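You operate a simulated robot arm through the tools that you are given. There is no shell and no other tool.

Carry out the task below with a simulated robot arm. There is one attempt and no reset: what you move stays moved.

Task
Give the LOW bag pellets alone and the HIGH bag hulls alone, one dose each.
Fine: use the green button.

The check looks at the end state, three seconds after you hand in, the way a careful person would. Anything else that was tipped, shoved, dropped, spilled or broken makes it a failure.

Robot
A 6-joint arm with a two-finger gripper, fixed in place. Base frame: the origin is on the floor under the middle of its stand, x ahead of it, y to its left, z up. Readings come in mm, rad, newtons and seconds.
It reaches about 1572 mm from its shoulder. Its first joint turns from -2.897 to 2.897 rad. Payload 2.45 kg.
Tool frame: the origin (TCP) lies between the finger pads and is the grasp point; the fingertips stand 20 mm ahead of it; z points along the fingers, y is the line along which they close. The gripper opens to 140 mm; its body begins 168 mm behind the TCP.
Orientation is told as [roll, pitch, yaw] about the base's x, y, z axes, in that order, counted from this pose: with the fingers straight down and closing along the base's y, the tool's x points along the base's -x, its y along +y and its z along -z.

Tools
- The arm moves only by the tool nudge_tool. Its arguments are lists of equal length, an entry for each row: "rot": the turn, a rotation vector about the tool's x, y, z in units of 5 degrees (1.0 is 5 degrees), a list of three; "slide": the shift along the tool's x, y, z in units of 20 mm (1.0 is 20 mm), a list of three; "claw": the opening in per cent of the stroke, from 0 (shut) to 100 (fully open). In form: {"rot": [[ax, ay, az], ...], "slide": [[dx, dy, dz], ...], "claw": [claw, ...]}. A call has 1 to 20 rows; each row shifts and turns the commanded pose from where the row before left it, along the tool's axes as they then stand. A call with a number of a shift or a turn outside -1 to 1 is refused whole. Each row takes 0.2 s and may step no farther than 50 mm and 0.15 rad from the row before; otherwise, or with a gripper value out of range, the whole call is refused. A pose out of reach is approached as far as the arm can. The call stops where the force on the tool passes 90 N (or 10 N more than at its start, if that is more) or the arm is blocked; 0.2 s more then pass. Each finger travels about 45 mm/s and halts on what it meets, pressing with about 26 N; the grip force reading is that of the motor and also rises with nothing between the fingers. The clock runs only during rows and for 0.2 s after the last one: add rows that do not move to give the fingers time. The reply holds the time, the measured pose of the TCP, the force on the tool along the base axes, the opening and the grip force, in the units named above and with some noise, with the torque about the TCP (base axes, N m) and any sound that the robot's microphone picked up.
- Cameras (640 x 400 px; columns grow to the right, rows downward): "scene" is fixed at [35.7, 653.1, 1485.6]; the picture's right is [-0.54, -0.84, 0.00], its down [-0.33, 0.21, -0.92] and it looks along [0.78, -0.49, -0.39] (base axes); focal length 214 px, centre (320, 200). "wrist" rides on the gripper at [78, 11, -209] in the tool frame; the picture's right is [-0.14, 0.99, 0.00], its down [-0.92, -0.13, -0.37] and it looks along [-0.36, -0.05, 0.93] (tool axes); focal length 280 px, centre (320, 200).
- grab_frame(camera): a new picture of that camera. The clock stands still meanwhile.
- point_at(camera, pixels): for up to 12 pixels [column, row] of the newest picture of that camera ("zoom" is the newest enlarged one), the place [x, y, z] in the base frame of the surface seen there, good to about 2 mm, but the place of the scene camera against the robot may be out by one fixed shift of up to 25 mm in any direction. The clock stands still meanwhile.
- close_up(camera, box): a new picture of the part [left, top, right, bottom] of that camera's present view, enlarged. The clock stands still meanwhile.
- close_job(): hands the job in; it is judged then, once.

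Open the gripper and draw the arm clear of the work before you hand the job in, unless the task says otherwise.

The tools are called after "Call:" as name(argument=value, ...) on one line, values as JSON. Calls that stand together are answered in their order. nudge_tool: Moves the arm, as the interface text tells. Its arguments: {"type":"object","properties":{"rot":{"type":"array","items":{"type":"array","items":{"type":"number"}}},"slide":{"type":"array","items":{"type":"array","items":{"type":"number"}}},"claw":{"type":"array","items":{"type":"number"}}},"required":["rot","slide","claw"]} The other tools are called the same way: grab_frame (camera) takes a picture; point_at (camera, pixels) gives the place of the surface under pixels of a picture; close_up (camera, box) takes an enlarged picture of a part of a camera's view; close_job () hands the job in.

At the start:

```text
t: 0.0
position: [561.3, 68.9, 1430.3]
ee_rot: [0.001, -0.002, 0.0]
contact_force: [0.0, 0.1, -1.2]
ft_torque: [-0.01, 0.04, -0.04]
opening: 140.2
gripper_force: 0.1
```

scene: 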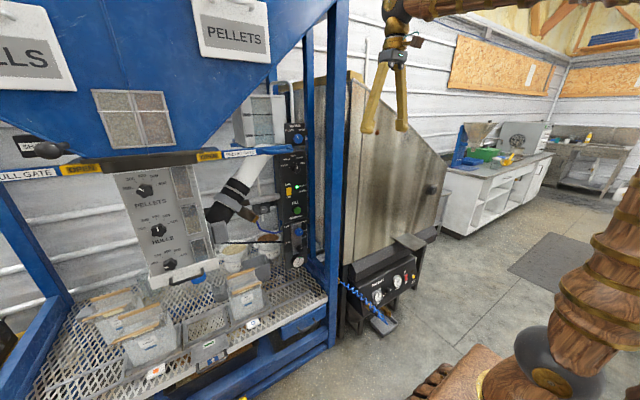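
wrist: 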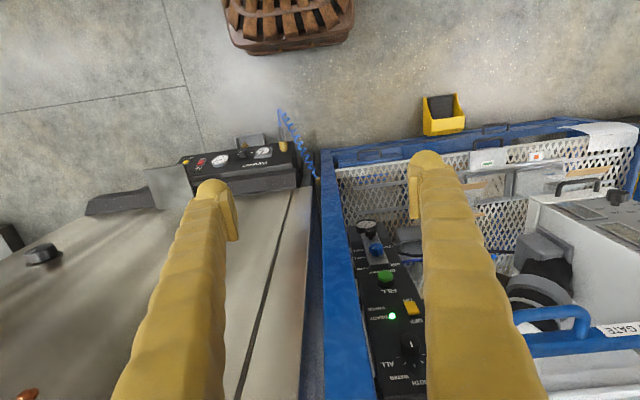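

I start by looking at the scene closely: the machine with the knobs (PELLETS, HULLS) and the control panel with the green button around (297,210).

Call:
close_up(camera="scene", box=[80, 80, 340, 280])

Call:
close_up(camera="scene", box=[60, 240, 340, 400])

Call:
close_up(camera="wrist", box=[320, 120, 640, 400])

```text
2.00 times, centred on (210, 180) of scene
```

zoom: 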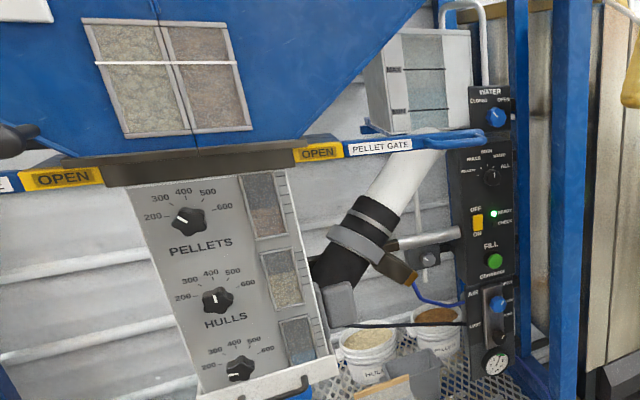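

```text
2.29 times, centred on (200, 320) of scene
```

zoom: 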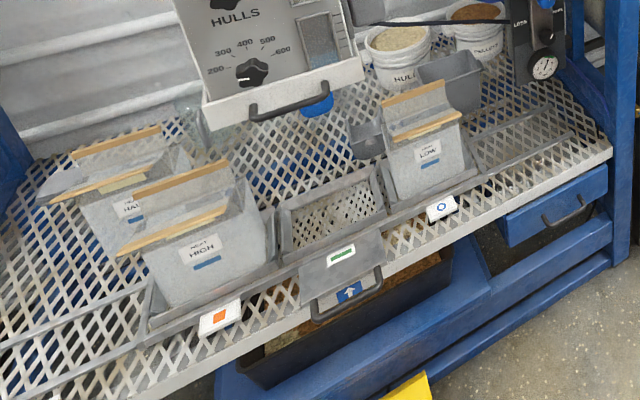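

```text
1.43 times, centred on (480, 260) of wrist
```

zoom: 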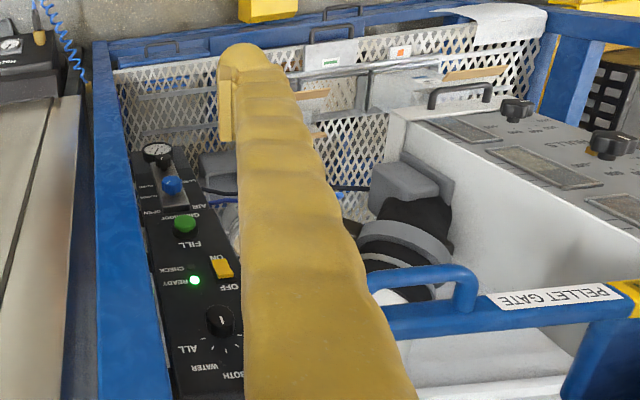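

The view shows many labels; I zoom further in on the control panel, the dials and the shelf to read them.

Call:
close_up(camera="scene", box=[260, 115, 340, 195])

Call:
close_up(camera="scene", box=[260, 180, 340, 280])

Call:
close_up(camera="scene", box=[200, 200, 300, 280])

Call:
close_up(camera="scene", box=[70, 280, 190, 390])

Call:
close_up(camera="scene", box=[160, 270, 280, 390])

Call:
close_up(camera="scene", box=[0, 120, 140, 220])

Call:
close_up(camera="scene", box=[110, 160, 230, 290])

```text
5.00 times, centred on (300, 155) of scene
```

zoom: 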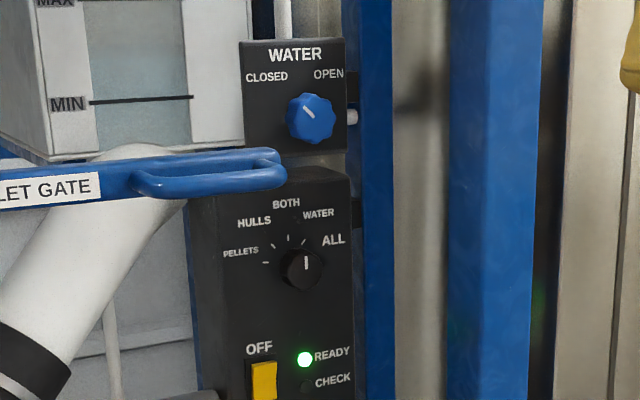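

```text
4.00 times, centred on (300, 230) of scene
```

zoom: 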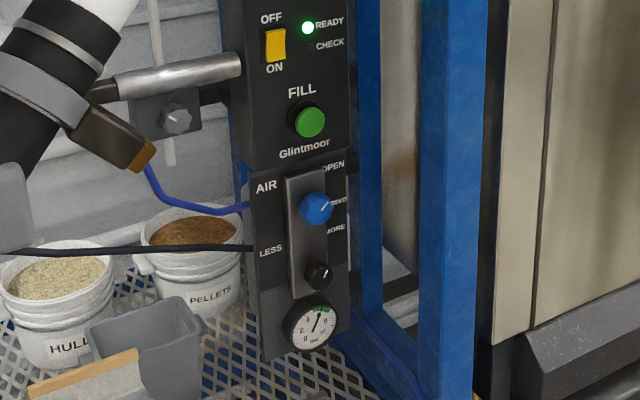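

```text
5.00 times, centred on (250, 240) of scene
```

zoom: 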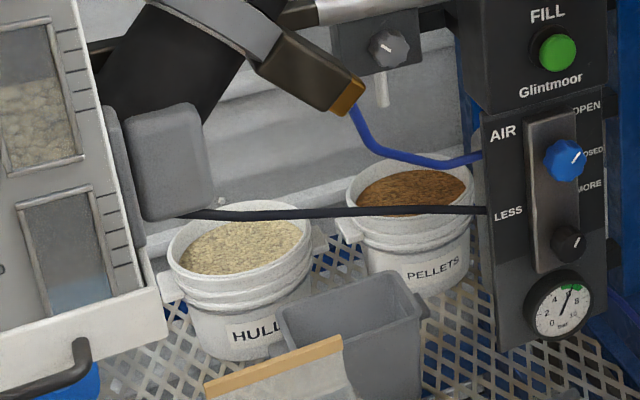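

```text
3.64 times, centred on (130, 335) of scene
```

zoom: 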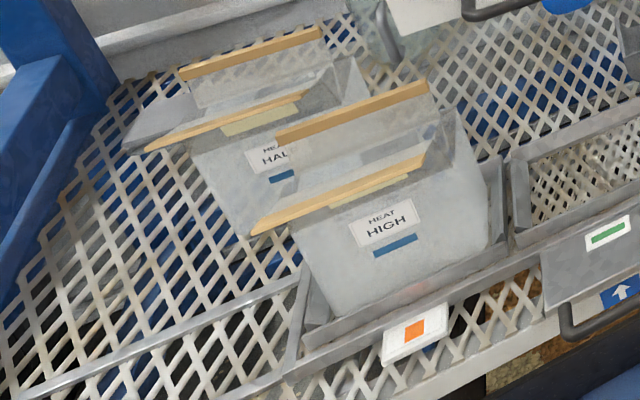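

```text
3.33 times, centred on (220, 330) of scene
```

zoom: 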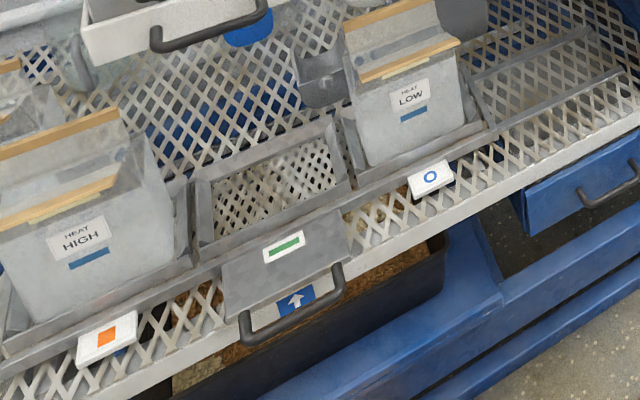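

```text
4.00 times, centred on (70, 170) of scene
```

zoom: 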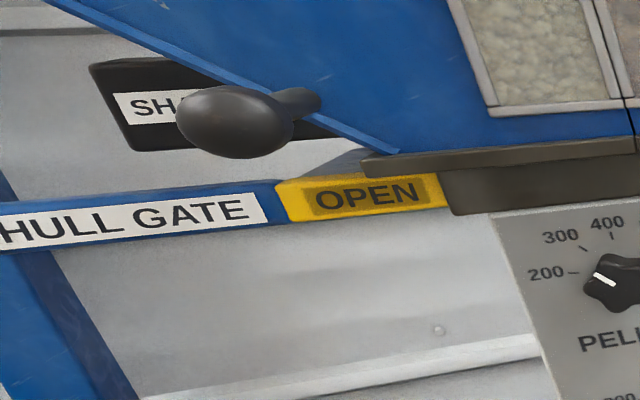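

```text
3.08 times, centred on (170, 225) of scene
```

zoom: 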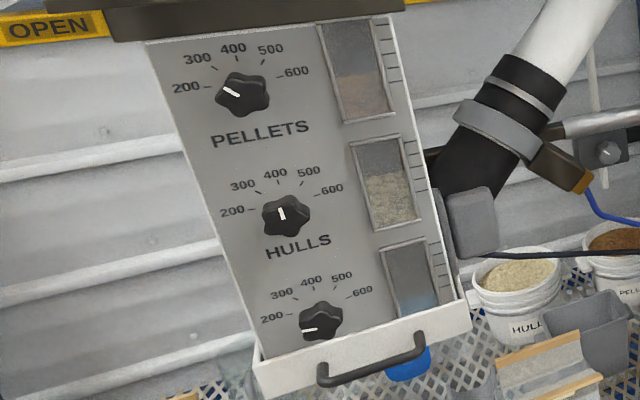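

I map key points of the machine from the scene picture: panel controls, dials, bags and trays.

Call:
point_at(camera="scene", pixels=[[298, 138], [298, 168], [290, 189], [297, 211], [298, 232], [299, 248], [297, 262], [146, 190], [158, 231], [169, 265], [182, 283], [207, 285]])

Call:
point_at(camera="scene", pixels=[[150, 342], [143, 322], [125, 325], [250, 305], [245, 285], [156, 370], [208, 344], [252, 323], [210, 365], [208, 320], [232, 255], [262, 253]])

Call:
point_at(camera="scene", pixels=[[123, 318], [117, 298], [70, 320], [271, 302], [308, 290], [38, 150], [80, 168], [208, 157], [290, 150], [244, 275], [230, 190], [320, 350]])

```text
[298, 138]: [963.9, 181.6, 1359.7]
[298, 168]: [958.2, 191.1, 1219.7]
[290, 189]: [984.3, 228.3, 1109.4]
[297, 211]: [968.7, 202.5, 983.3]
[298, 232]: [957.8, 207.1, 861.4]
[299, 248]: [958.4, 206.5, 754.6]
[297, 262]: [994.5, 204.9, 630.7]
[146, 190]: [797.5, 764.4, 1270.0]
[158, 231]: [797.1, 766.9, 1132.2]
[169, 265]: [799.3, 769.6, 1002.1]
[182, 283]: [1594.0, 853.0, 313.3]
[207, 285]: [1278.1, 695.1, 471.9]
```

```text
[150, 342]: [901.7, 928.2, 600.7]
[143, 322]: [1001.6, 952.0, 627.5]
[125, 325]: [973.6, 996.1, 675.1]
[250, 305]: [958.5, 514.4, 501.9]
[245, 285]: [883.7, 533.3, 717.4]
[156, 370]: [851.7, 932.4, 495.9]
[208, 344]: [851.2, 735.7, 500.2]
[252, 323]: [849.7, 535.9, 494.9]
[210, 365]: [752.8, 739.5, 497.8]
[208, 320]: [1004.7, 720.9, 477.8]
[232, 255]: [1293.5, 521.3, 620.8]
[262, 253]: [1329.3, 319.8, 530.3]
```

```text
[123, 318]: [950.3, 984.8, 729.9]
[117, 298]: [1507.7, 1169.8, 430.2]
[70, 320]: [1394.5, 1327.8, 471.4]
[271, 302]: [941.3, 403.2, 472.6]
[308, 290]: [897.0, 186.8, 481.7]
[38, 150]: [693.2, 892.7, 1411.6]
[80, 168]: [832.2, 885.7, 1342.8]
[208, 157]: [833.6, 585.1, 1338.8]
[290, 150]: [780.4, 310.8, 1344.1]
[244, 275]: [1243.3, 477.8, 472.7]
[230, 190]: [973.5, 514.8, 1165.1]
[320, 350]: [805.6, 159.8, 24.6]
```

I sample obstacle points (signs, hopper face, gate handles, blue posts) so that I can plan safe travel for the arm.

Call:
point_at(camera="scene", pixels=[[230, 35], [30, 60], [140, 120], [50, 150], [10, 178], [278, 150], [335, 130], [310, 100], [335, 250], [355, 150], [330, 335], [400, 250]])

Call:
point_at(camera="scene", pixels=[[165, 283], [215, 268], [185, 275], [150, 280], [240, 270], [240, 225], [265, 225], [268, 240], [200, 320], [20, 330], [100, 390], [240, 350]])

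```text
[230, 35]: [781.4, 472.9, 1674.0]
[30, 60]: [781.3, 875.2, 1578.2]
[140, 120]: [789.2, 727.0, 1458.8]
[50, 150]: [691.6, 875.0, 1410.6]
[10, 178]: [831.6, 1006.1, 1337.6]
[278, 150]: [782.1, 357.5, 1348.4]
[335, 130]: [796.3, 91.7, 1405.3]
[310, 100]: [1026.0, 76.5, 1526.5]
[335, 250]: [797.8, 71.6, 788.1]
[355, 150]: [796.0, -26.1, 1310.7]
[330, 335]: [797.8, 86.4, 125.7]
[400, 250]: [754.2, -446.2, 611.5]
```

```text
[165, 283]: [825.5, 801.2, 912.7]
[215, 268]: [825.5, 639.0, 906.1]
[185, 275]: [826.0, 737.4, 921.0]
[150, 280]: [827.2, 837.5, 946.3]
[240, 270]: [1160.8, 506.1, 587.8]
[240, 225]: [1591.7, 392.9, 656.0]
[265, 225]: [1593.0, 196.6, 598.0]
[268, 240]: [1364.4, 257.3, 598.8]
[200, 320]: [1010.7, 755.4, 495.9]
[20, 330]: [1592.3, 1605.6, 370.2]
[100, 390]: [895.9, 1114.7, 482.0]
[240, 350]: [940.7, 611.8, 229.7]
```

The machine's front is near x≈790, the panel sits recessed at x≈970, y≈205. I tilt the tool toward the machine in place (negative pitch about tool y) to view the panel with the wrist camera.

Call:
nudge_tool(rot=[[0, -1, 0], [0, -1, 0], [0, -1, 0], [0, -1, 0], [0, -1, 0], [0, -1, 0], [0, -1, 0], [0, -1, 0], [0, -1, 0], [0, -1, 0]], slide=[[0, 0, 0], [0, 0, 0], [0, 0, 0], [0, 0, 0], [0, 0, 0], [0, 0, 0], [0, 0, 0], [0, 0, 0], [0, 0, 0], [0, 0, 0]], claw=[100, 100, 100, 100, 100, 100, 100, 100, 100, 100])

Call:
grab_frame(camera="wrist")

Call:
grab_frame(camera="scene")

```text
t: 2.2
position: [561.3, 69.7, 1432.1]
ee_rot: [0.004, -0.877, 0.0]
contact_force: [-0.6, -1.3, 0.3]
ft_torque: [0.0, 0.02, -0.04]
opening: 140.3
gripper_force: 0.2
```

```text
taken
```

wrist: 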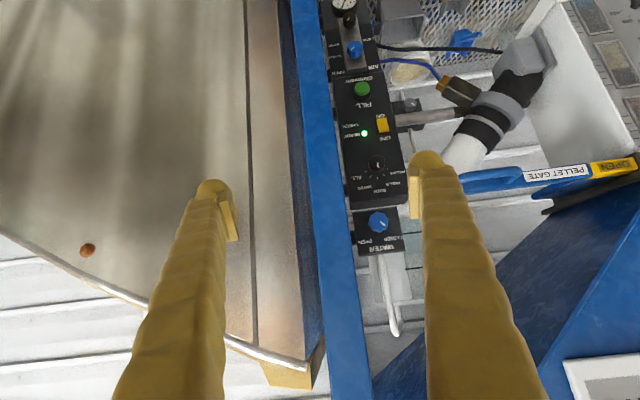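

```text
taken
```

scene: 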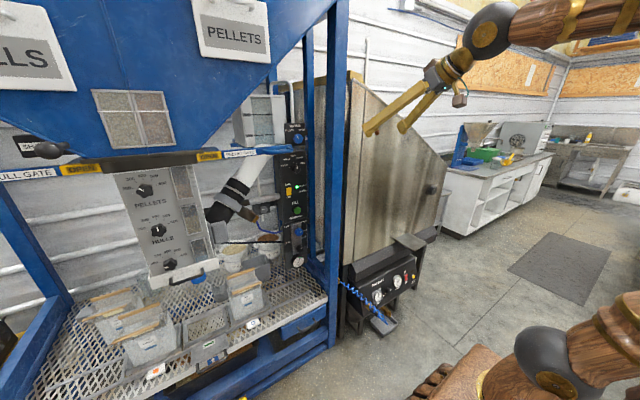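

The panel is visible at columns 320–410 (upside down). I zoom in on it.

Call:
close_up(camera="wrist", box=[315, 130, 425, 260])

Call:
close_up(camera="wrist", box=[310, 0, 430, 110])

Call:
close_up(camera="wrist", box=[380, 0, 640, 160])

```text
3.08 times, centred on (370, 195) of wrist
```

zoom: 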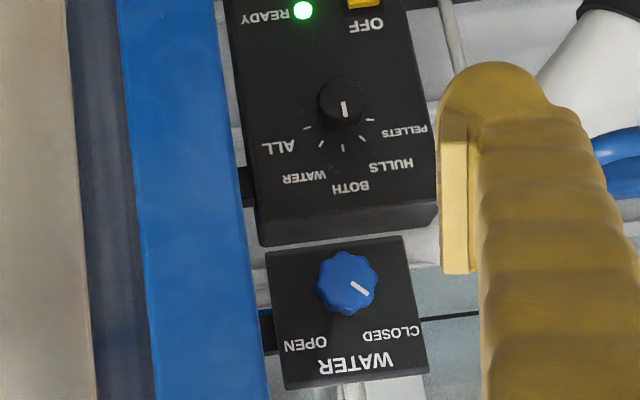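

```text
3.64 times, centred on (370, 55) of wrist
```

zoom: 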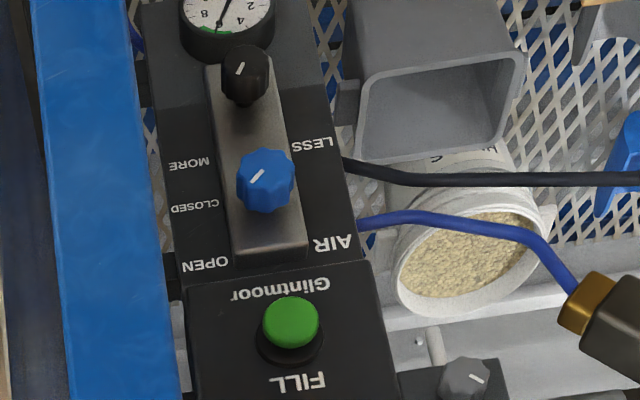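

```text
2.46 times, centred on (510, 80) of wrist
```

zoom: 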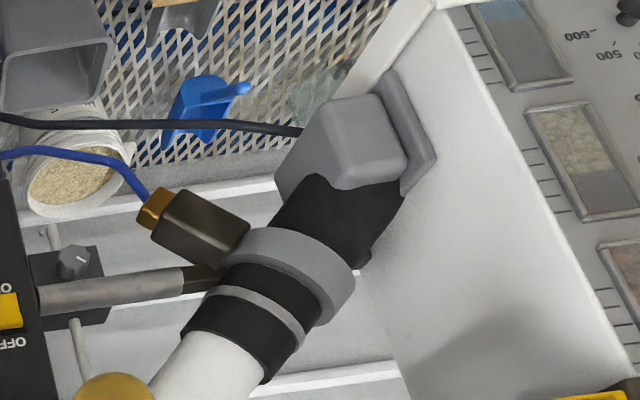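

The selector points to the middle mark (BOTH), WATER to CLOSED, AIR to OPEN, gauge in the green, READY lit. Next I move left and down to look under the dosing box, where the outlet must be.

Call:
nudge_tool(rot=[[0, 0, 0], [0, 0, 0], [0, 0, 0], [0, 0, 0], [0, 0, 0], [0, 0, 0], [0, 0, 0], [0, 0, 0], [0, 0, 0], [0, 0, 0], [0, 0, 0], [0, 0, 0], [0, 0, 0], [0, 0, 0], [0, 0, 0], [0, 0, 0], [0, 0, 0]], slide=[[0.58, 0.985, 0.294], [0.58, 0.985, 0.294], [0.58, 0.985, 0.294], [0.58, 0.985, 0.294], [0.58, 0.985, 0.294], [0.58, 0.985, 0.294], [0.58, 0.985, 0.294], [0.58, 0.985, 0.294], [0.58, 0.985, 0.294], [0.58, 0.985, 0.294], [0.58, 0.985, 0.294], [0.58, 0.985, 0.294], [0.58, 0.985, 0.294], [0.58, 0.985, 0.294], [0.58, 0.985, 0.294], [0.58, 0.985, 0.294], [0.58, 0.985, 0.294]], claw=[100, 100, 100, 100, 100, 100, 100, 100, 100, 100, 100, 100, 100, 100, 100, 100, 100])

Call:
grab_frame(camera="wrist")

Call:
grab_frame(camera="scene")

```text
t: 5.8
position: [512.2, 402.9, 1215.8]
ee_rot: [0.001, -0.875, -0.002]
contact_force: [0.4, -0.2, -0.4]
ft_torque: [0.01, 0.02, 0.02]
opening: 140.3
gripper_force: 0.0
```

```text
taken
```

wrist: 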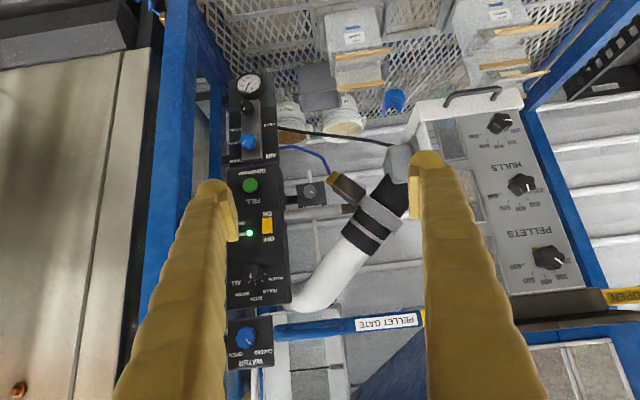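

```text
taken
```

scene: 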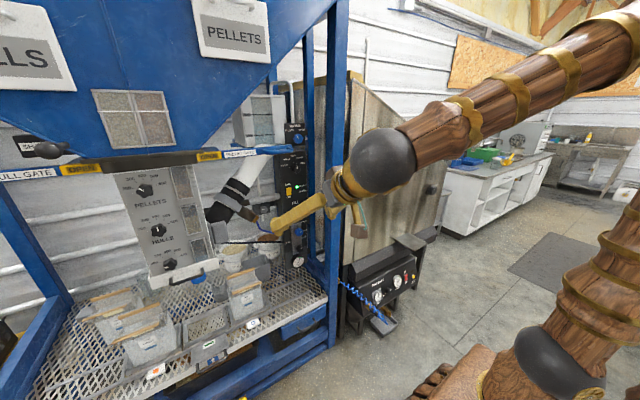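

Clear so far; I continue the same line to the viewing place in front of the box.

Call:
nudge_tool(rot=[[0, 0, 0], [0, 0, 0], [0, 0, 0], [0, 0, 0], [0, 0, 0], [0, 0, 0], [0, 0, 0], [0, 0, 0], [0, 0, 0], [0, 0, 0], [0, 0, 0], [0, 0, 0], [0, 0, 0], [0, 0, 0], [0, 0, 0], [0, 0, 0], [0, 0, 0]], slide=[[0.58, 0.985, 0.294], [0.58, 0.985, 0.294], [0.58, 0.985, 0.294], [0.58, 0.985, 0.294], [0.58, 0.985, 0.294], [0.58, 0.985, 0.294], [0.58, 0.985, 0.294], [0.58, 0.985, 0.294], [0.58, 0.985, 0.294], [0.58, 0.985, 0.294], [0.58, 0.985, 0.294], [0.58, 0.985, 0.294], [0.58, 0.985, 0.294], [0.58, 0.985, 0.294], [0.58, 0.985, 0.294], [0.58, 0.985, 0.294], [0.58, 0.985, 0.294]], claw=[100, 100, 100, 100, 100, 100, 100, 100, 100, 100, 100, 100, 100, 100, 100, 100, 100])

Call:
grab_frame(camera="wrist")

Call:
grab_frame(camera="scene")

```text
t: 7.7
position: [480.0, 533.4, 1217.0]
ee_rot: [0.246, -0.915, -0.2]
contact_force: [0.1, 0.3, -0.1]
ft_torque: [0.01, -0.03, -0.04]
opening: 139.9
gripper_force: 0.1
stopped in row 9: the arm was blocked; the commanded pose is now the measured one
```

```text
taken
```

wrist: 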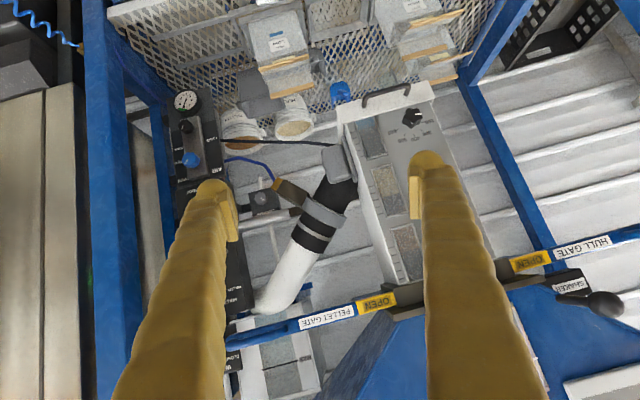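

```text
taken
```

scene: 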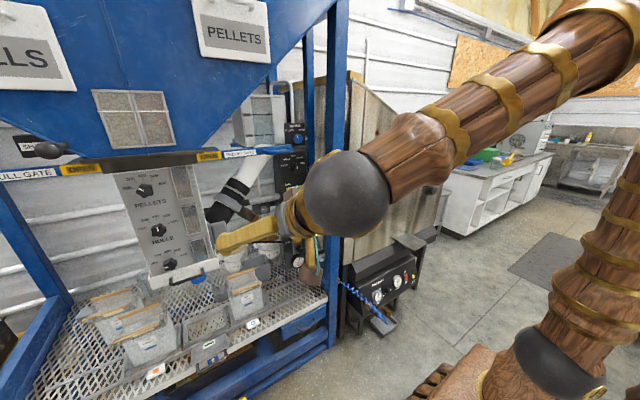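

The arm stopped with almost no force (probably wrist singularity with forearm and tool nearly aligned). I pitch the tool further up in place so the wrist is bent, and see how it responds.

Call:
nudge_tool(rot=[[0, -1, 0], [0, -1, 0], [0, -1, 0], [0, -1, 0]], slide=[[0, 0, 0], [0, 0, 0], [0, 0, 0], [0, 0, 0]], claw=[100, 100, 100, 100])

Call:
grab_frame(camera="scene")

```text
t: 8.9
position: [499.6, 502.9, 1283.5]
ee_rot: [0.798, -1.209, -0.806]
contact_force: [-1.0, -0.7, -1.3]
ft_torque: [0.0, -0.08, 0.01]
opening: 140.0
gripper_force: 0.0
stopped in row 4: the arm was blocked; the commanded pose is now the measured one
```

```text
taken
```

scene: 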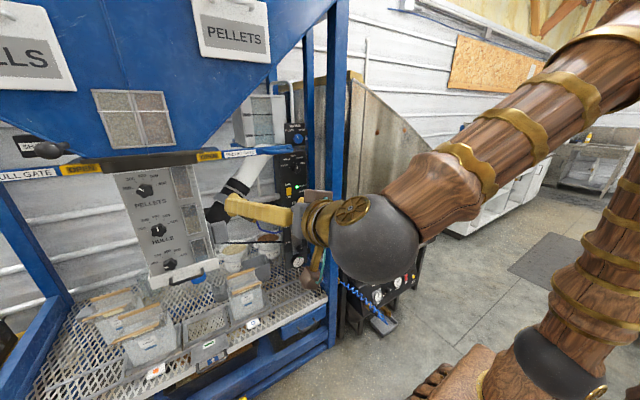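

The tool twisted positively about its own axis: a wrist-roll limit. I rotate the tool positively about its z (toward camera-on-top), away from that limit.

Call:
nudge_tool(rot=[[0, 0, 1], [0, 0, 1], [0, 0, 1], [0, 0, 1], [0, 0, 1], [0, 0, 1], [0, 0, 1], [0, 0, 1], [0, 0, 1], [0, 0, 1], [0, 0, 1], [0, 0, 1]], slide=[[0, 0, 0], [0, 0, 0], [0, 0, 0], [0, 0, 0], [0, 0, 0], [0, 0, 0], [0, 0, 0], [0, 0, 0], [0, 0, 0], [0, 0, 0], [0, 0, 0], [0, 0, 0]], claw=[100, 100, 100, 100, 100, 100, 100, 100, 100, 100, 100, 100])

Call:
grab_frame(camera="scene")

```text
t: 11.5
position: [504.9, 502.8, 1381.4]
ee_rot: [1.237, -0.39, -1.415]
contact_force: [0.4, 0.7, 0.7]
ft_torque: [0.0, -0.03, -0.01]
opening: 140.2
gripper_force: 0.1
out of reach, approached as far as the arm can: row 8, 9, 10, 11, 12
```

```text
taken
```

scene: 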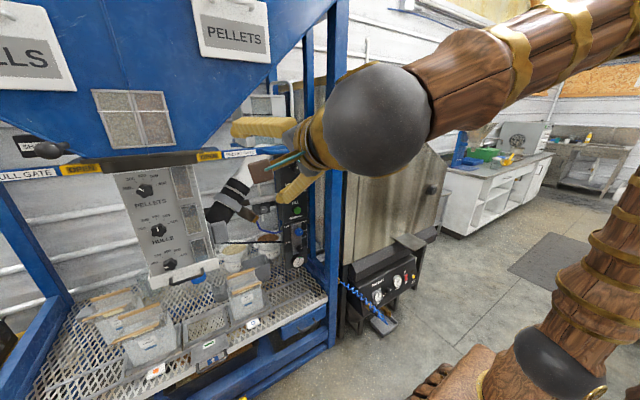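

The arm reports out of reach: the wrist may be folded too close to the shoulder. I check where the shoulder is with point queries.

Call:
point_at(camera="scene", pixels=[[545, 345], [560, 380], [600, 290], [635, 200], [580, 20], [480, 70], [375, 120], [500, 380], [430, 395], [540, 395]])

Call:
grab_frame(camera="wrist")

```text
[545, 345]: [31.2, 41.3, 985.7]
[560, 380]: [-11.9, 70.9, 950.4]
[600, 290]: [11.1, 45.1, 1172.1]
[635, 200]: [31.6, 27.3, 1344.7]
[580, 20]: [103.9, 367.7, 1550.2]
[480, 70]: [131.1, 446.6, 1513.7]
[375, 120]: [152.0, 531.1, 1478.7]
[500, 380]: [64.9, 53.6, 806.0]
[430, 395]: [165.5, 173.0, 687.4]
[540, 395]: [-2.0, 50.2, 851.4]
```

```text
taken
```

wrist: 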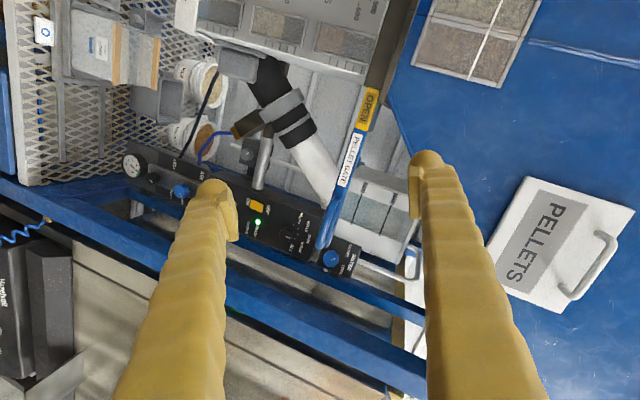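

Shoulder is near (0,0,950), so near positions fold the elbow too much. I move out to the left (+y) at constant height, where the arm is less folded, to get a view under the box.

Call:
nudge_tool(rot=[[0, 0, 0], [0, 0, 0], [0, 0, 0], [0, 0, 0], [0, 0, 0], [0, 0, 0], [0, 0, 0], [0, 0, 0], [0, 0, 0], [0, 0, 0], [0, 0, 0], [0, 0, 0], [0, 0, 0], [0, 0, 0], [0, 0, 0], [0, 0, 0], [0, 0, 0], [0, 0, 0]], slide=[[0.9636, 0.262, 0.025], [0.9636, 0.262, 0.025], [0.9636, 0.262, 0.025], [0.9636, 0.262, 0.025], [0.9636, 0.262, 0.025], [0.9636, 0.262, 0.025], [0.9636, 0.262, 0.025], [0.9636, 0.262, 0.025], [0.9636, 0.262, 0.025], [0.9636, 0.262, 0.025], [0.9636, 0.262, 0.025], [0.9636, 0.262, 0.025], [0.9636, 0.262, 0.025], [0.9636, 0.262, 0.025], [0.9636, 0.262, 0.025], [0.9636, 0.262, 0.025], [0.9636, 0.262, 0.025], [0.9636, 0.262, 0.025]], claw=[100, 100, 100, 100, 100, 100, 100, 100, 100, 100, 100, 100, 100, 100, 100, 100, 100, 100])

Call:
grab_frame(camera="scene")

Call:
grab_frame(camera="wrist")

```text
t: 13.4
position: [482.9, 590.8, 1508.3]
ee_rot: [1.326, -0.233, -1.448]
contact_force: [0.9, -0.8, 1.1]
ft_torque: [-0.02, 0.01, -0.02]
opening: 140.1
gripper_force: 0.1
out of reach, approached as far as the arm can: row 1, 2, 4, 6
stopped in row 9: the arm was blocked; the commanded pose is now the measured one
```

```text
taken
```

scene: 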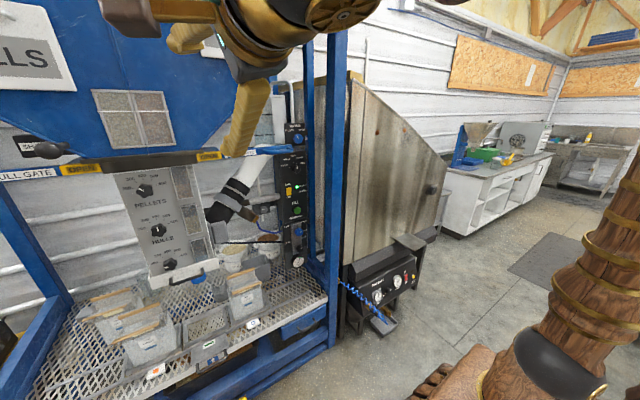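

```text
taken
```

wrist: 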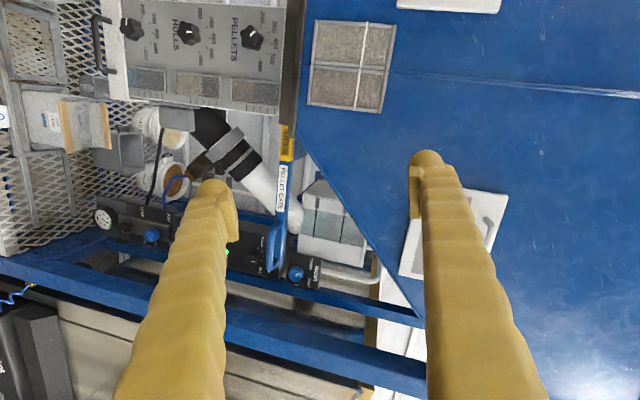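

The arm rose instead of following; I look at the arm's structure to understand which joint is limiting.

Call:
close_up(camera="scene", box=[80, 0, 400, 200])

Call:
point_at(camera="scene", pixels=[[130, 15], [180, 35], [240, 60], [290, 20], [340, 10], [240, 120], [545, 345], [635, 200], [620, 260]])

```text
2.00 times, centred on (240, 100) of scene
```

zoom: 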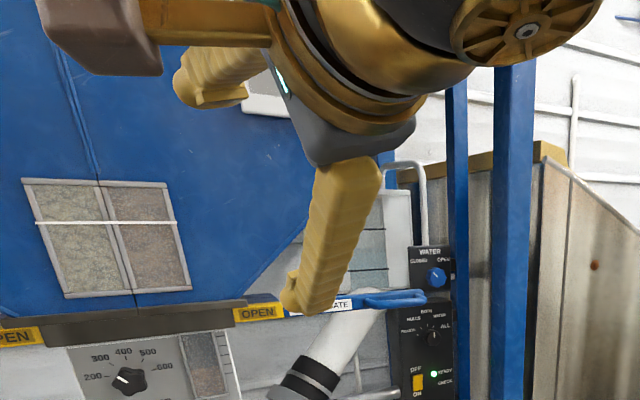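

```text
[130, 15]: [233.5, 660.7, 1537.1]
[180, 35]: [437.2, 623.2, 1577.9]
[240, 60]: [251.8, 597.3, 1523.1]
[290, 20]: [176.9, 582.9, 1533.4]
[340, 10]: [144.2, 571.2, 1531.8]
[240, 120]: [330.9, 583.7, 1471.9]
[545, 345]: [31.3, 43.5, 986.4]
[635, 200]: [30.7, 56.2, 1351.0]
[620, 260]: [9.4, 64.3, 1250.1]
```

Commanded pose is now the measured one. I test with a small move up and back away from the machine to see whether the arm tracks precisely from here.

Call:
nudge_tool(rot=[[0, 0, 0], [0, 0, 0], [0, 0, 0]], slide=[[0, 0, 1], [0, 0, 1], [0, 0, 1]], claw=[100, 100, 100])

```text
t: 14.4
position: [535.1, 577.7, 1514.5]
ee_rot: [1.336, -0.212, -1.45]
contact_force: [0.1, 0.1, 0.3]
ft_torque: [-0.01, -0.03, 0.01]
opening: 139.8
gripper_force: 0.1
stopped in row 3: the arm was blocked; the commanded pose is now the measured one
```

It still deviates. I try relieving a possible wrist-roll limit by rotating back negatively about tool z.

Call:
nudge_tool(rot=[[0, 0, -1], [0, 0, -1], [0, 0, -1], [0, 0, -1]], slide=[[0, 0, 0], [0, 0, 0], [0, 0, 0], [0, 0, 0]], claw=[100, 100, 100, 100])

```text
t: 15.4
position: [536.8, 578.9, 1515.0]
ee_rot: [1.303, -0.551, -1.355]
contact_force: [0.9, 0.2, 0.8]
ft_torque: [-0.02, 0.02, 0.03]
opening: 139.9
gripper_force: 0.0
```

Tracking is exact after rolling back, so the roll limit was the culprit. I roll back some more and then test a sideways move.

Call:
nudge_tool(rot=[[0, 0, -1], [0, 0, -1], [0, 0, -1], [0, 0, -1], [0, 0, -1], [0, 0, -1]], slide=[[0, 0, 0], [0, 0, 0], [0, 0, 0], [0, 0, 0], [0, 0, 0], [0, 0, 0]], claw=[100, 100, 100, 100, 100, 100])

```text
t: 16.8
position: [537.0, 580.0, 1516.2]
ee_rot: [1.103, -1.043, -1.088]
contact_force: [0.0, 0.0, 0.3]
ft_torque: [-0.02, 0.01, 0.01]
opening: 139.8
gripper_force: 0.1
```

Good. Now a test of moving straight down 100 mm.

Call:
nudge_tool(rot=[[0, 0, 0], [0, 0, 0], [0, 0, 0], [0, 0, 0], [0, 0, 0]], slide=[[0.864, -0.45, 0.227], [0.864, -0.45, 0.227], [0.864, -0.45, 0.227], [0.864, -0.45, 0.227], [0.864, -0.45, 0.227]], claw=[100, 100, 100, 100, 100])

```text
t: 18.0
position: [533.1, 570.0, 1426.8]
ee_rot: [1.128, -1.03, -1.109]
contact_force: [-0.1, -0.2, -0.5]
ft_torque: [0.01, 0.02, 0.04]
opening: 139.8
gripper_force: 0.1
```

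Slight lag (about 15 mm). I try moving left (+y) to see which direction is free.

Call:
nudge_tool(rot=[[0, 0, 0], [0, 0, 0], [0, 0, 0], [0, 0, 0], [0, 0, 0]], slide=[[0.4465, 0.893, 0.069], [0.4465, 0.893, 0.069], [0.4465, 0.893, 0.069], [0.4465, 0.893, 0.069], [0.4465, 0.893, 0.069]], claw=[100, 100, 100, 100, 100])

Call:
grab_frame(camera="scene")

```text
t: 19.2
position: [511.2, 596.5, 1530.7]
ee_rot: [1.282, -0.93, -1.237]
contact_force: [-0.3, 0.6, 0.6]
ft_torque: [0.02, 0.02, 0.02]
opening: 139.9
gripper_force: 0.1
stopped in row 5: the arm was blocked; the commanded pose is now the measured one
```

```text
taken
```

scene: 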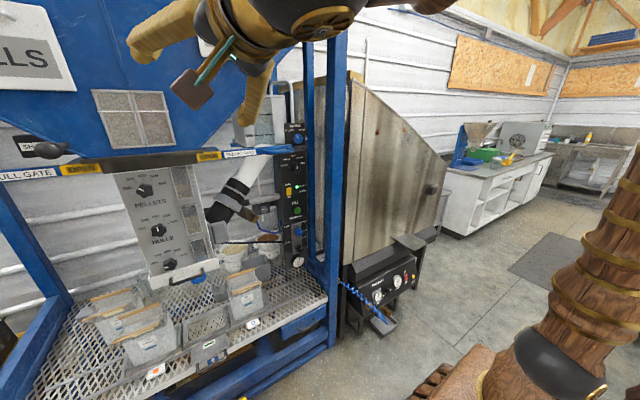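

Moving left with the tool facing +x forces the arm up; the sideways wrist bend is limited. I yaw the tool toward the left (about base +z) so that it faces more radially outward.

Call:
nudge_tool(rot=[[-0.802, 0.5735, -0.17], [-0.802, 0.5735, -0.17], [-0.802, 0.5735, -0.17], [-0.802, 0.5735, -0.17], [-0.802, 0.5735, -0.17], [-0.802, 0.5735, -0.17], [-0.802, 0.5735, -0.17], [-0.802, 0.5735, -0.17]], slide=[[0, 0, 0], [0, 0, 0], [0, 0, 0], [0, 0, 0], [0, 0, 0], [0, 0, 0], [0, 0, 0], [0, 0, 0]], claw=[100, 100, 100, 100, 100, 100, 100, 100])

Call:
grab_frame(camera="scene")

Call:
grab_frame(camera="wrist")

```text
t: 21.0
position: [512.3, 599.4, 1526.3]
ee_rot: [1.273, -0.929, -0.53]
contact_force: [0.0, 0.7, 0.3]
ft_torque: [0.01, 0.0, -0.01]
opening: 140.0
gripper_force: 0.0
```

```text
taken
```

scene: 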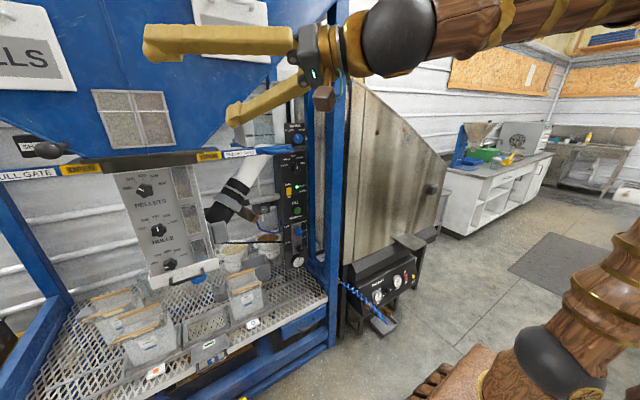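

```text
taken
```

wrist: 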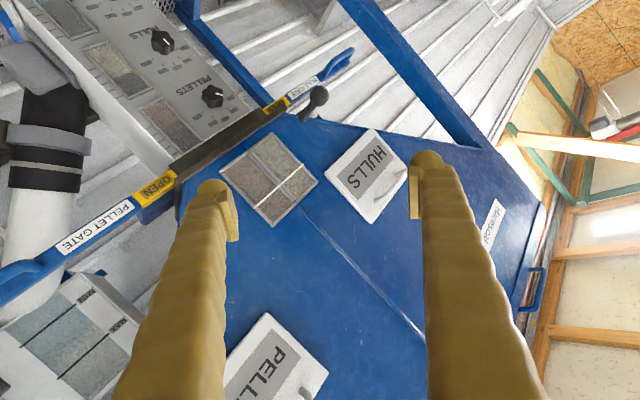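

The arm follows well when the tool points radially. I roll the tool so its x axis lies in the arm's vertical plane (camera underneath), the same wrist family as the start pose.

Call:
nudge_tool(rot=[[0, 0, -1], [0, 0, -1], [0, 0, -1], [0, 0, -1], [0, 0, -1], [0, 0, -1], [0, 0, -1]], slide=[[0, 0, 0], [0, 0, 0], [0, 0, 0], [0, 0, 0], [0, 0, 0], [0, 0, 0], [0, 0, 0]], claw=[100, 100, 100, 100, 100, 100, 100])

Call:
grab_frame(camera="wrist")

```text
t: 22.6
position: [512.0, 599.3, 1526.3]
ee_rot: [0.052, -1.395, 0.747]
contact_force: [-0.5, 0.3, -0.6]
ft_torque: [0.02, 0.0, -0.02]
opening: 139.8
gripper_force: 0.0
```

```text
taken
```

wrist: 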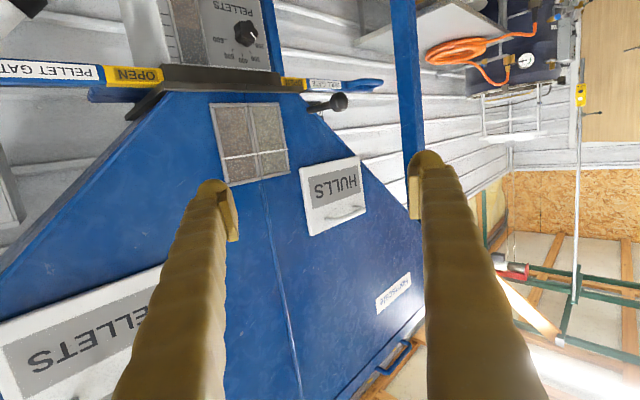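

The tool is now in the arm's plane, pointing about 10° below horizontal. I test whether the wrist can bend upward past straight by pitching up 20°.

Call:
nudge_tool(rot=[[0, -1, 0], [0, -1, 0], [0, -1, 0], [0, -1, 0]], slide=[[0, 0, 0], [0, 0, 0], [0, 0, 0], [0, 0, 0]], claw=[100, 100, 100, 100])

Call:
grab_frame(camera="scene")

```text
t: 23.6
position: [513.2, 597.8, 1525.2]
ee_rot: [3.076, -1.398, -2.287]
contact_force: [0.4, 0.0, -0.4]
ft_torque: [0.04, 0.03, -0.01]
opening: 140.0
gripper_force: 0.0
out of reach, approached as far as the arm can: row 1
```

```text
taken
```

scene: 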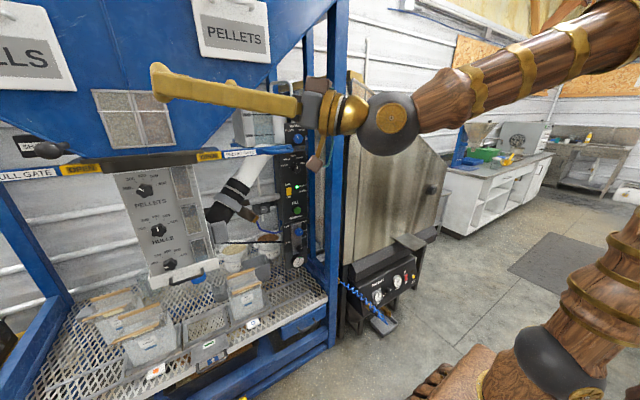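

The wrist passed straight and bends upward fine. Now I swing left with the tool kept radial, extending and lowering gradually, to get a low viewpoint in front-left of the machine.

Call:
nudge_tool(rot=[[-0.243, 0.003, 0.042], [-0.243, 0.003, 0.042], [-0.243, 0.003, 0.042], [-0.243, 0.003, 0.042], [-0.243, 0.003, 0.042], [-0.243, 0.003, 0.042], [-0.243, 0.003, 0.042], [-0.243, 0.003, 0.042], [-0.243, 0.003, 0.042], [-0.243, 0.003, 0.042], [-0.243, 0.003, 0.042], [-0.243, 0.003, 0.042]], slide=[[0.455, 0.72, 0.79], [0.455, 0.72, 0.79], [0.455, 0.72, 0.79], [0.455, 0.72, 0.79], [0.455, 0.72, 0.79], [0.455, 0.72, 0.79], [0.455, 0.72, 0.79], [0.455, 0.72, 0.79], [0.455, 0.72, 0.79], [0.455, 0.72, 0.79], [0.455, 0.72, 0.79], [0.455, 0.72, 0.79]], claw=[100, 100, 100, 100, 100, 100, 100, 100, 100, 100, 100, 100])

Call:
grab_frame(camera="scene")

```text
t: 26.1
position: [402.3, 796.4, 1622.1]
ee_rot: [3.022, -1.246, -2.01]
contact_force: [0.4, 0.6, 0.7]
ft_torque: [0.01, 0.02, -0.01]
opening: 139.9
gripper_force: 0.0
out of reach, approached as far as the arm can: row 1, 2, 3, 4, 5, 6, 7, 8, 9, 10, 11, 12
stopped in row 12: the arm was blocked; the commanded pose is now the measured one
```

```text
taken
```

scene: 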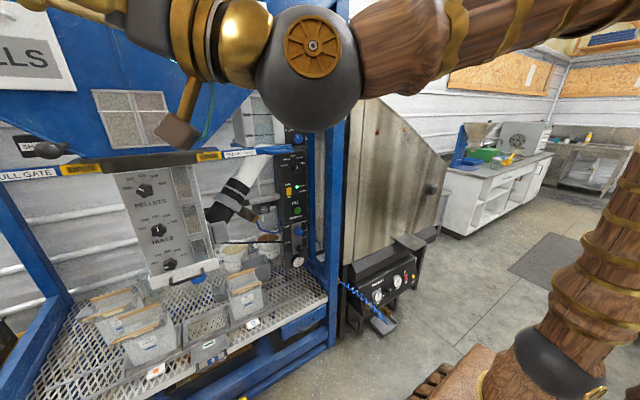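

Again out of reach, yet the wrist is not far out. I measure the arm's links with point queries to understand the geometry.

Call:
point_at(camera="scene", pixels=[[310, 47], [310, 110], [270, 75], [355, 75], [400, 50], [460, 30], [530, 15], [240, 40], [200, 45], [150, 30], [635, 170], [600, 330]])

Call:
grab_frame(camera="wrist")

```text
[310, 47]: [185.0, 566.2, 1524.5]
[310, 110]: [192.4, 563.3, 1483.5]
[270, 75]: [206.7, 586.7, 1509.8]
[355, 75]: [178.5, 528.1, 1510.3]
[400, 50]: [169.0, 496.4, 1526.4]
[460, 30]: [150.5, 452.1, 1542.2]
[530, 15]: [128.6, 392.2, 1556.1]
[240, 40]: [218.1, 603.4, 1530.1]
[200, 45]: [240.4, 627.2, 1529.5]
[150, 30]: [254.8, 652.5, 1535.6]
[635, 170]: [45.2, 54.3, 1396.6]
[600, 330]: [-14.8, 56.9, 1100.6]
```

```text
taken
```

wrist: 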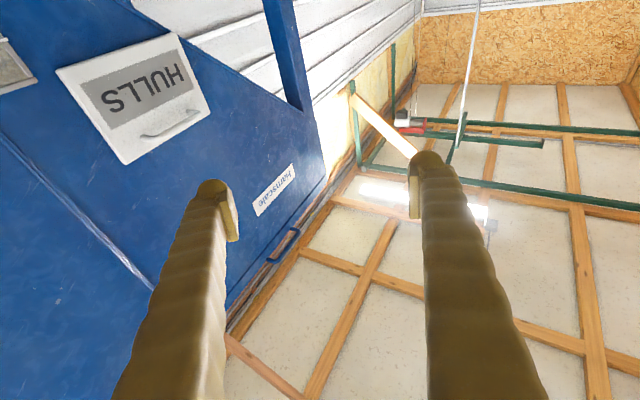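

The wrist is in a twisted family (roll joints near their ±166° limits). I unwind: first yaw the tool to the right 40° (sideways bend), then pitch it down, then bring it back in plane.

Call:
nudge_tool(rot=[[0.948, -0.038, -0.317], [0.948, -0.038, -0.317], [0.948, -0.038, -0.317], [0.948, -0.038, -0.317], [0.948, -0.038, -0.317], [0.948, -0.038, -0.317], [0.948, -0.038, -0.317], [0.948, -0.038, -0.317], [0.948, -0.038, -0.317], [0.948, -0.038, -0.317]], slide=[[0, 0, 0], [0, 0, 0], [0, 0, 0], [0, 0, 0], [0, 0, 0], [0, 0, 0], [0, 0, 0], [0, 0, 0], [0, 0, 0], [0, 0, 0]], claw=[100, 100, 100, 100, 100, 100, 100, 100, 100, 100])

Call:
grab_frame(camera="scene")

```text
t: 27.7
position: [387.1, 688.9, 1738.2]
ee_rot: [2.75, -1.139, -2.353]
contact_force: [-0.8, 1.1, 0.5]
ft_torque: [-0.06, 0.04, 0.01]
opening: 140.0
gripper_force: 0.0
stopped in row 8: the arm was blocked; the commanded pose is now the measured one
```

```text
taken
```

scene: 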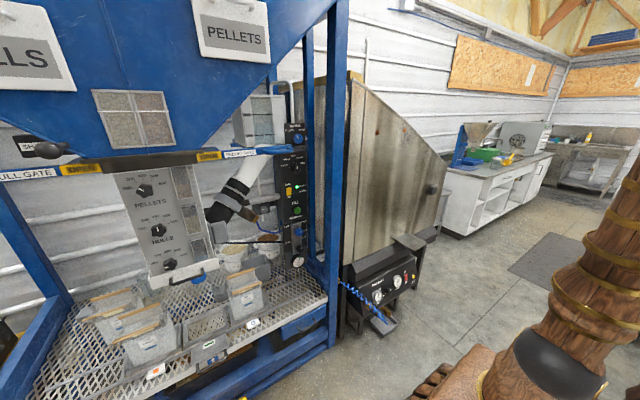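

It is drifting up as it changes wrist branch; there is free space here. I now pitch the tool down (positive about tool y) to return to the original down-bent family.

Call:
nudge_tool(rot=[[0, 1, 0], [0, 1, 0], [0, 1, 0], [0, 1, 0], [0, 1, 0], [0, 1, 0]], slide=[[0, 0, 0], [0, 0, 0], [0, 0, 0], [0, 0, 0], [0, 0, 0], [0, 0, 0]], claw=[100, 100, 100, 100, 100, 100])

Call:
grab_frame(camera="wrist")

```text
t: 29.1
position: [386.3, 689.4, 1736.7]
ee_rot: [0.921, -1.37, -0.48]
contact_force: [0.2, 0.0, -0.7]
ft_torque: [0.0, 0.0, -0.01]
opening: 139.8
gripper_force: 0.1
```

```text
taken
```

wrist: 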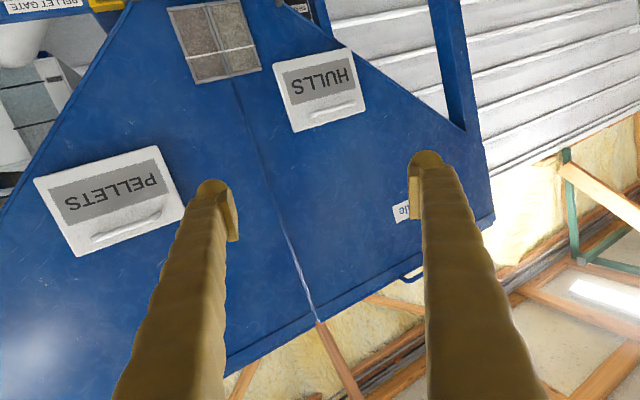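

Exact tracking again. I keep pitching down 40° more.

Call:
nudge_tool(rot=[[0, 1, 0], [0, 1, 0], [0, 1, 0], [0, 1, 0], [0, 1, 0], [0, 1, 0], [0, 1, 0], [0, 1, 0], [0, 1, 0]], slide=[[0, 0, 0], [0, 0, 0], [0, 0, 0], [0, 0, 0], [0, 0, 0], [0, 0, 0], [0, 0, 0], [0, 0, 0], [0, 0, 0]], claw=[100, 100, 100, 100, 100, 100, 100, 100, 100])

Call:
grab_frame(camera="wrist")

Call:
grab_frame(camera="scene")

```text
t: 30.9
position: [346.9, 557.2, 1848.3]
ee_rot: [0.43, -0.852, 0.12]
contact_force: [-1.1, 0.7, 1.2]
ft_torque: [0.05, 0.03, 0.07]
opening: 140.1
gripper_force: 0.0
stopped in row 8: the arm was blocked; the commanded pose is now the measured one
```

```text
taken
```

wrist: 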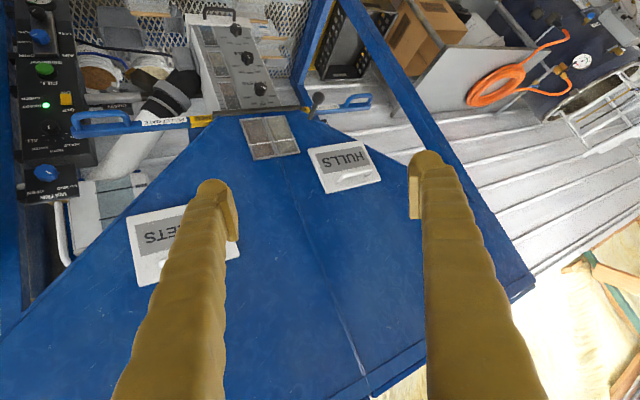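

```text
taken
```

scene: 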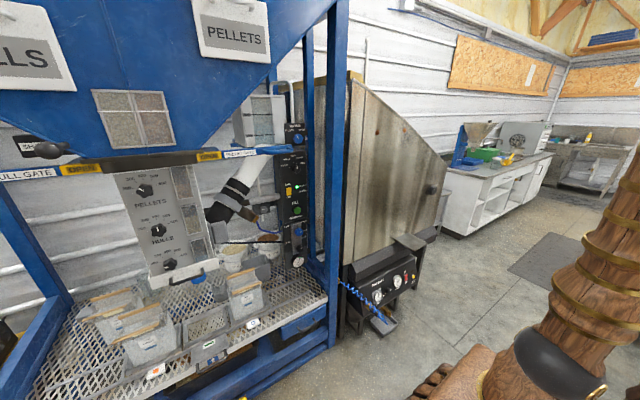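

The arm is extended upward. I return to the start-like family: tool pointing straight down with its x axis inward along the arm's azimuth (58°).

Call:
nudge_tool(rot=[[0, 0.904, -0.613], [0, 0.904, -0.613], [0, 0.904, -0.613], [0, 0.904, -0.613], [0, 0.904, -0.613], [0, 0.904, -0.613]], slide=[[0, 0, 0], [0, 0, 0], [0, 0, 0], [0, 0, 0], [0, 0, 0], [0, 0, 0]], claw=[100, 100, 100, 100, 100, 100])

Call:
grab_frame(camera="scene")

```text
t: 32.3
position: [339.7, 542.7, 1791.2]
ee_rot: [0.083, -0.465, 0.666]
contact_force: [-0.1, 0.0, 0.8]
ft_torque: [-0.01, 0.02, -0.01]
opening: 140.1
gripper_force: 0.0
out of reach, approached as far as the arm can: row 4, 5, 6
```

```text
taken
```

scene: 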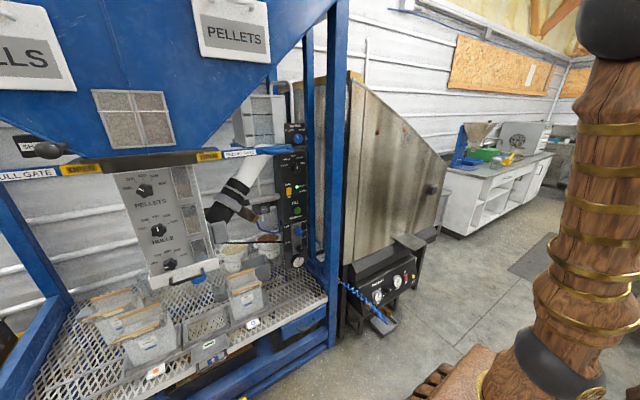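

The elbow ball is now visible at (615,25); I measure it and the upper arm.

Call:
point_at(camera="scene", pixels=[[615, 25], [590, 30], [610, 100], [590, 200], [580, 300], [550, 350]])

Call:
grab_frame(camera="wrist")

```text
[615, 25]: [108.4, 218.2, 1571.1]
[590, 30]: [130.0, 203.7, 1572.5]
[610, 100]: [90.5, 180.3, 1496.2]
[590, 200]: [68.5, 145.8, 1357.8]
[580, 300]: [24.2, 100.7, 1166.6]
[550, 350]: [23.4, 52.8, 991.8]
```

```text
taken
```

wrist: 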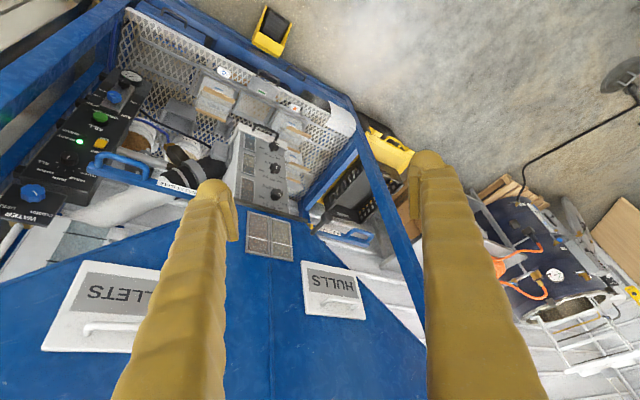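

The elbow sits near (120,150,1585) and the wrist is above it, so the tool bend is at its limit. I lower the tool 400 mm straight down, where tool-down is natural.

Call:
nudge_tool(rot=[[0, 0, 0], [0, 0, 0], [0, 0, 0], [0, 0, 0], [0, 0, 0], [0, 0, 0], [0, 0, 0], [0, 0, 0], [0, 0, 0], [0, 0, 0], [0, 0, 0], [0, 0, 0], [0, 0, 0], [0, 0, 0], [0, 0, 0]], slide=[[0.448, -0.074, 0.891], [0.448, -0.074, 0.891], [0.448, -0.074, 0.891], [0.448, -0.074, 0.891], [0.448, -0.074, 0.891], [0.448, -0.074, 0.891], [0.448, -0.074, 0.891], [0.448, -0.074, 0.891], [0.448, -0.074, 0.891], [0.448, -0.074, 0.891], [0.448, -0.074, 0.891], [0.448, -0.074, 0.891], [0.448, -0.074, 0.891], [0.448, -0.074, 0.891], [0.448, -0.074, 0.891]], claw=[100, 100, 100, 100, 100, 100, 100, 100, 100, 100, 100, 100, 100, 100, 100])

Call:
grab_frame(camera="scene")

```text
t: 35.5
position: [337.8, 541.7, 1489.2]
ee_rot: [0.086, -0.463, 0.664]
contact_force: [0.4, 0.6, 0.2]
ft_torque: [0.02, 0.0, -0.02]
opening: 139.8
gripper_force: 0.0
```

```text
taken
```

scene: 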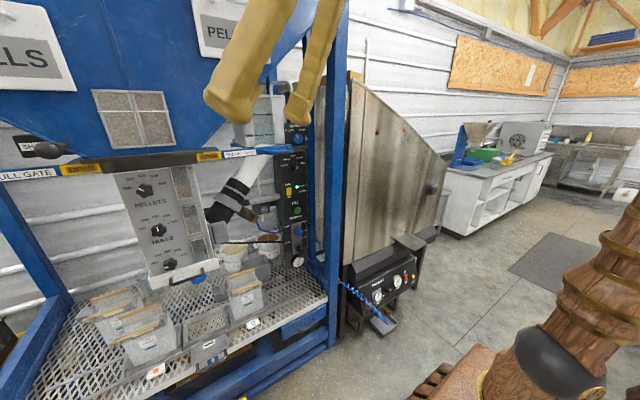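

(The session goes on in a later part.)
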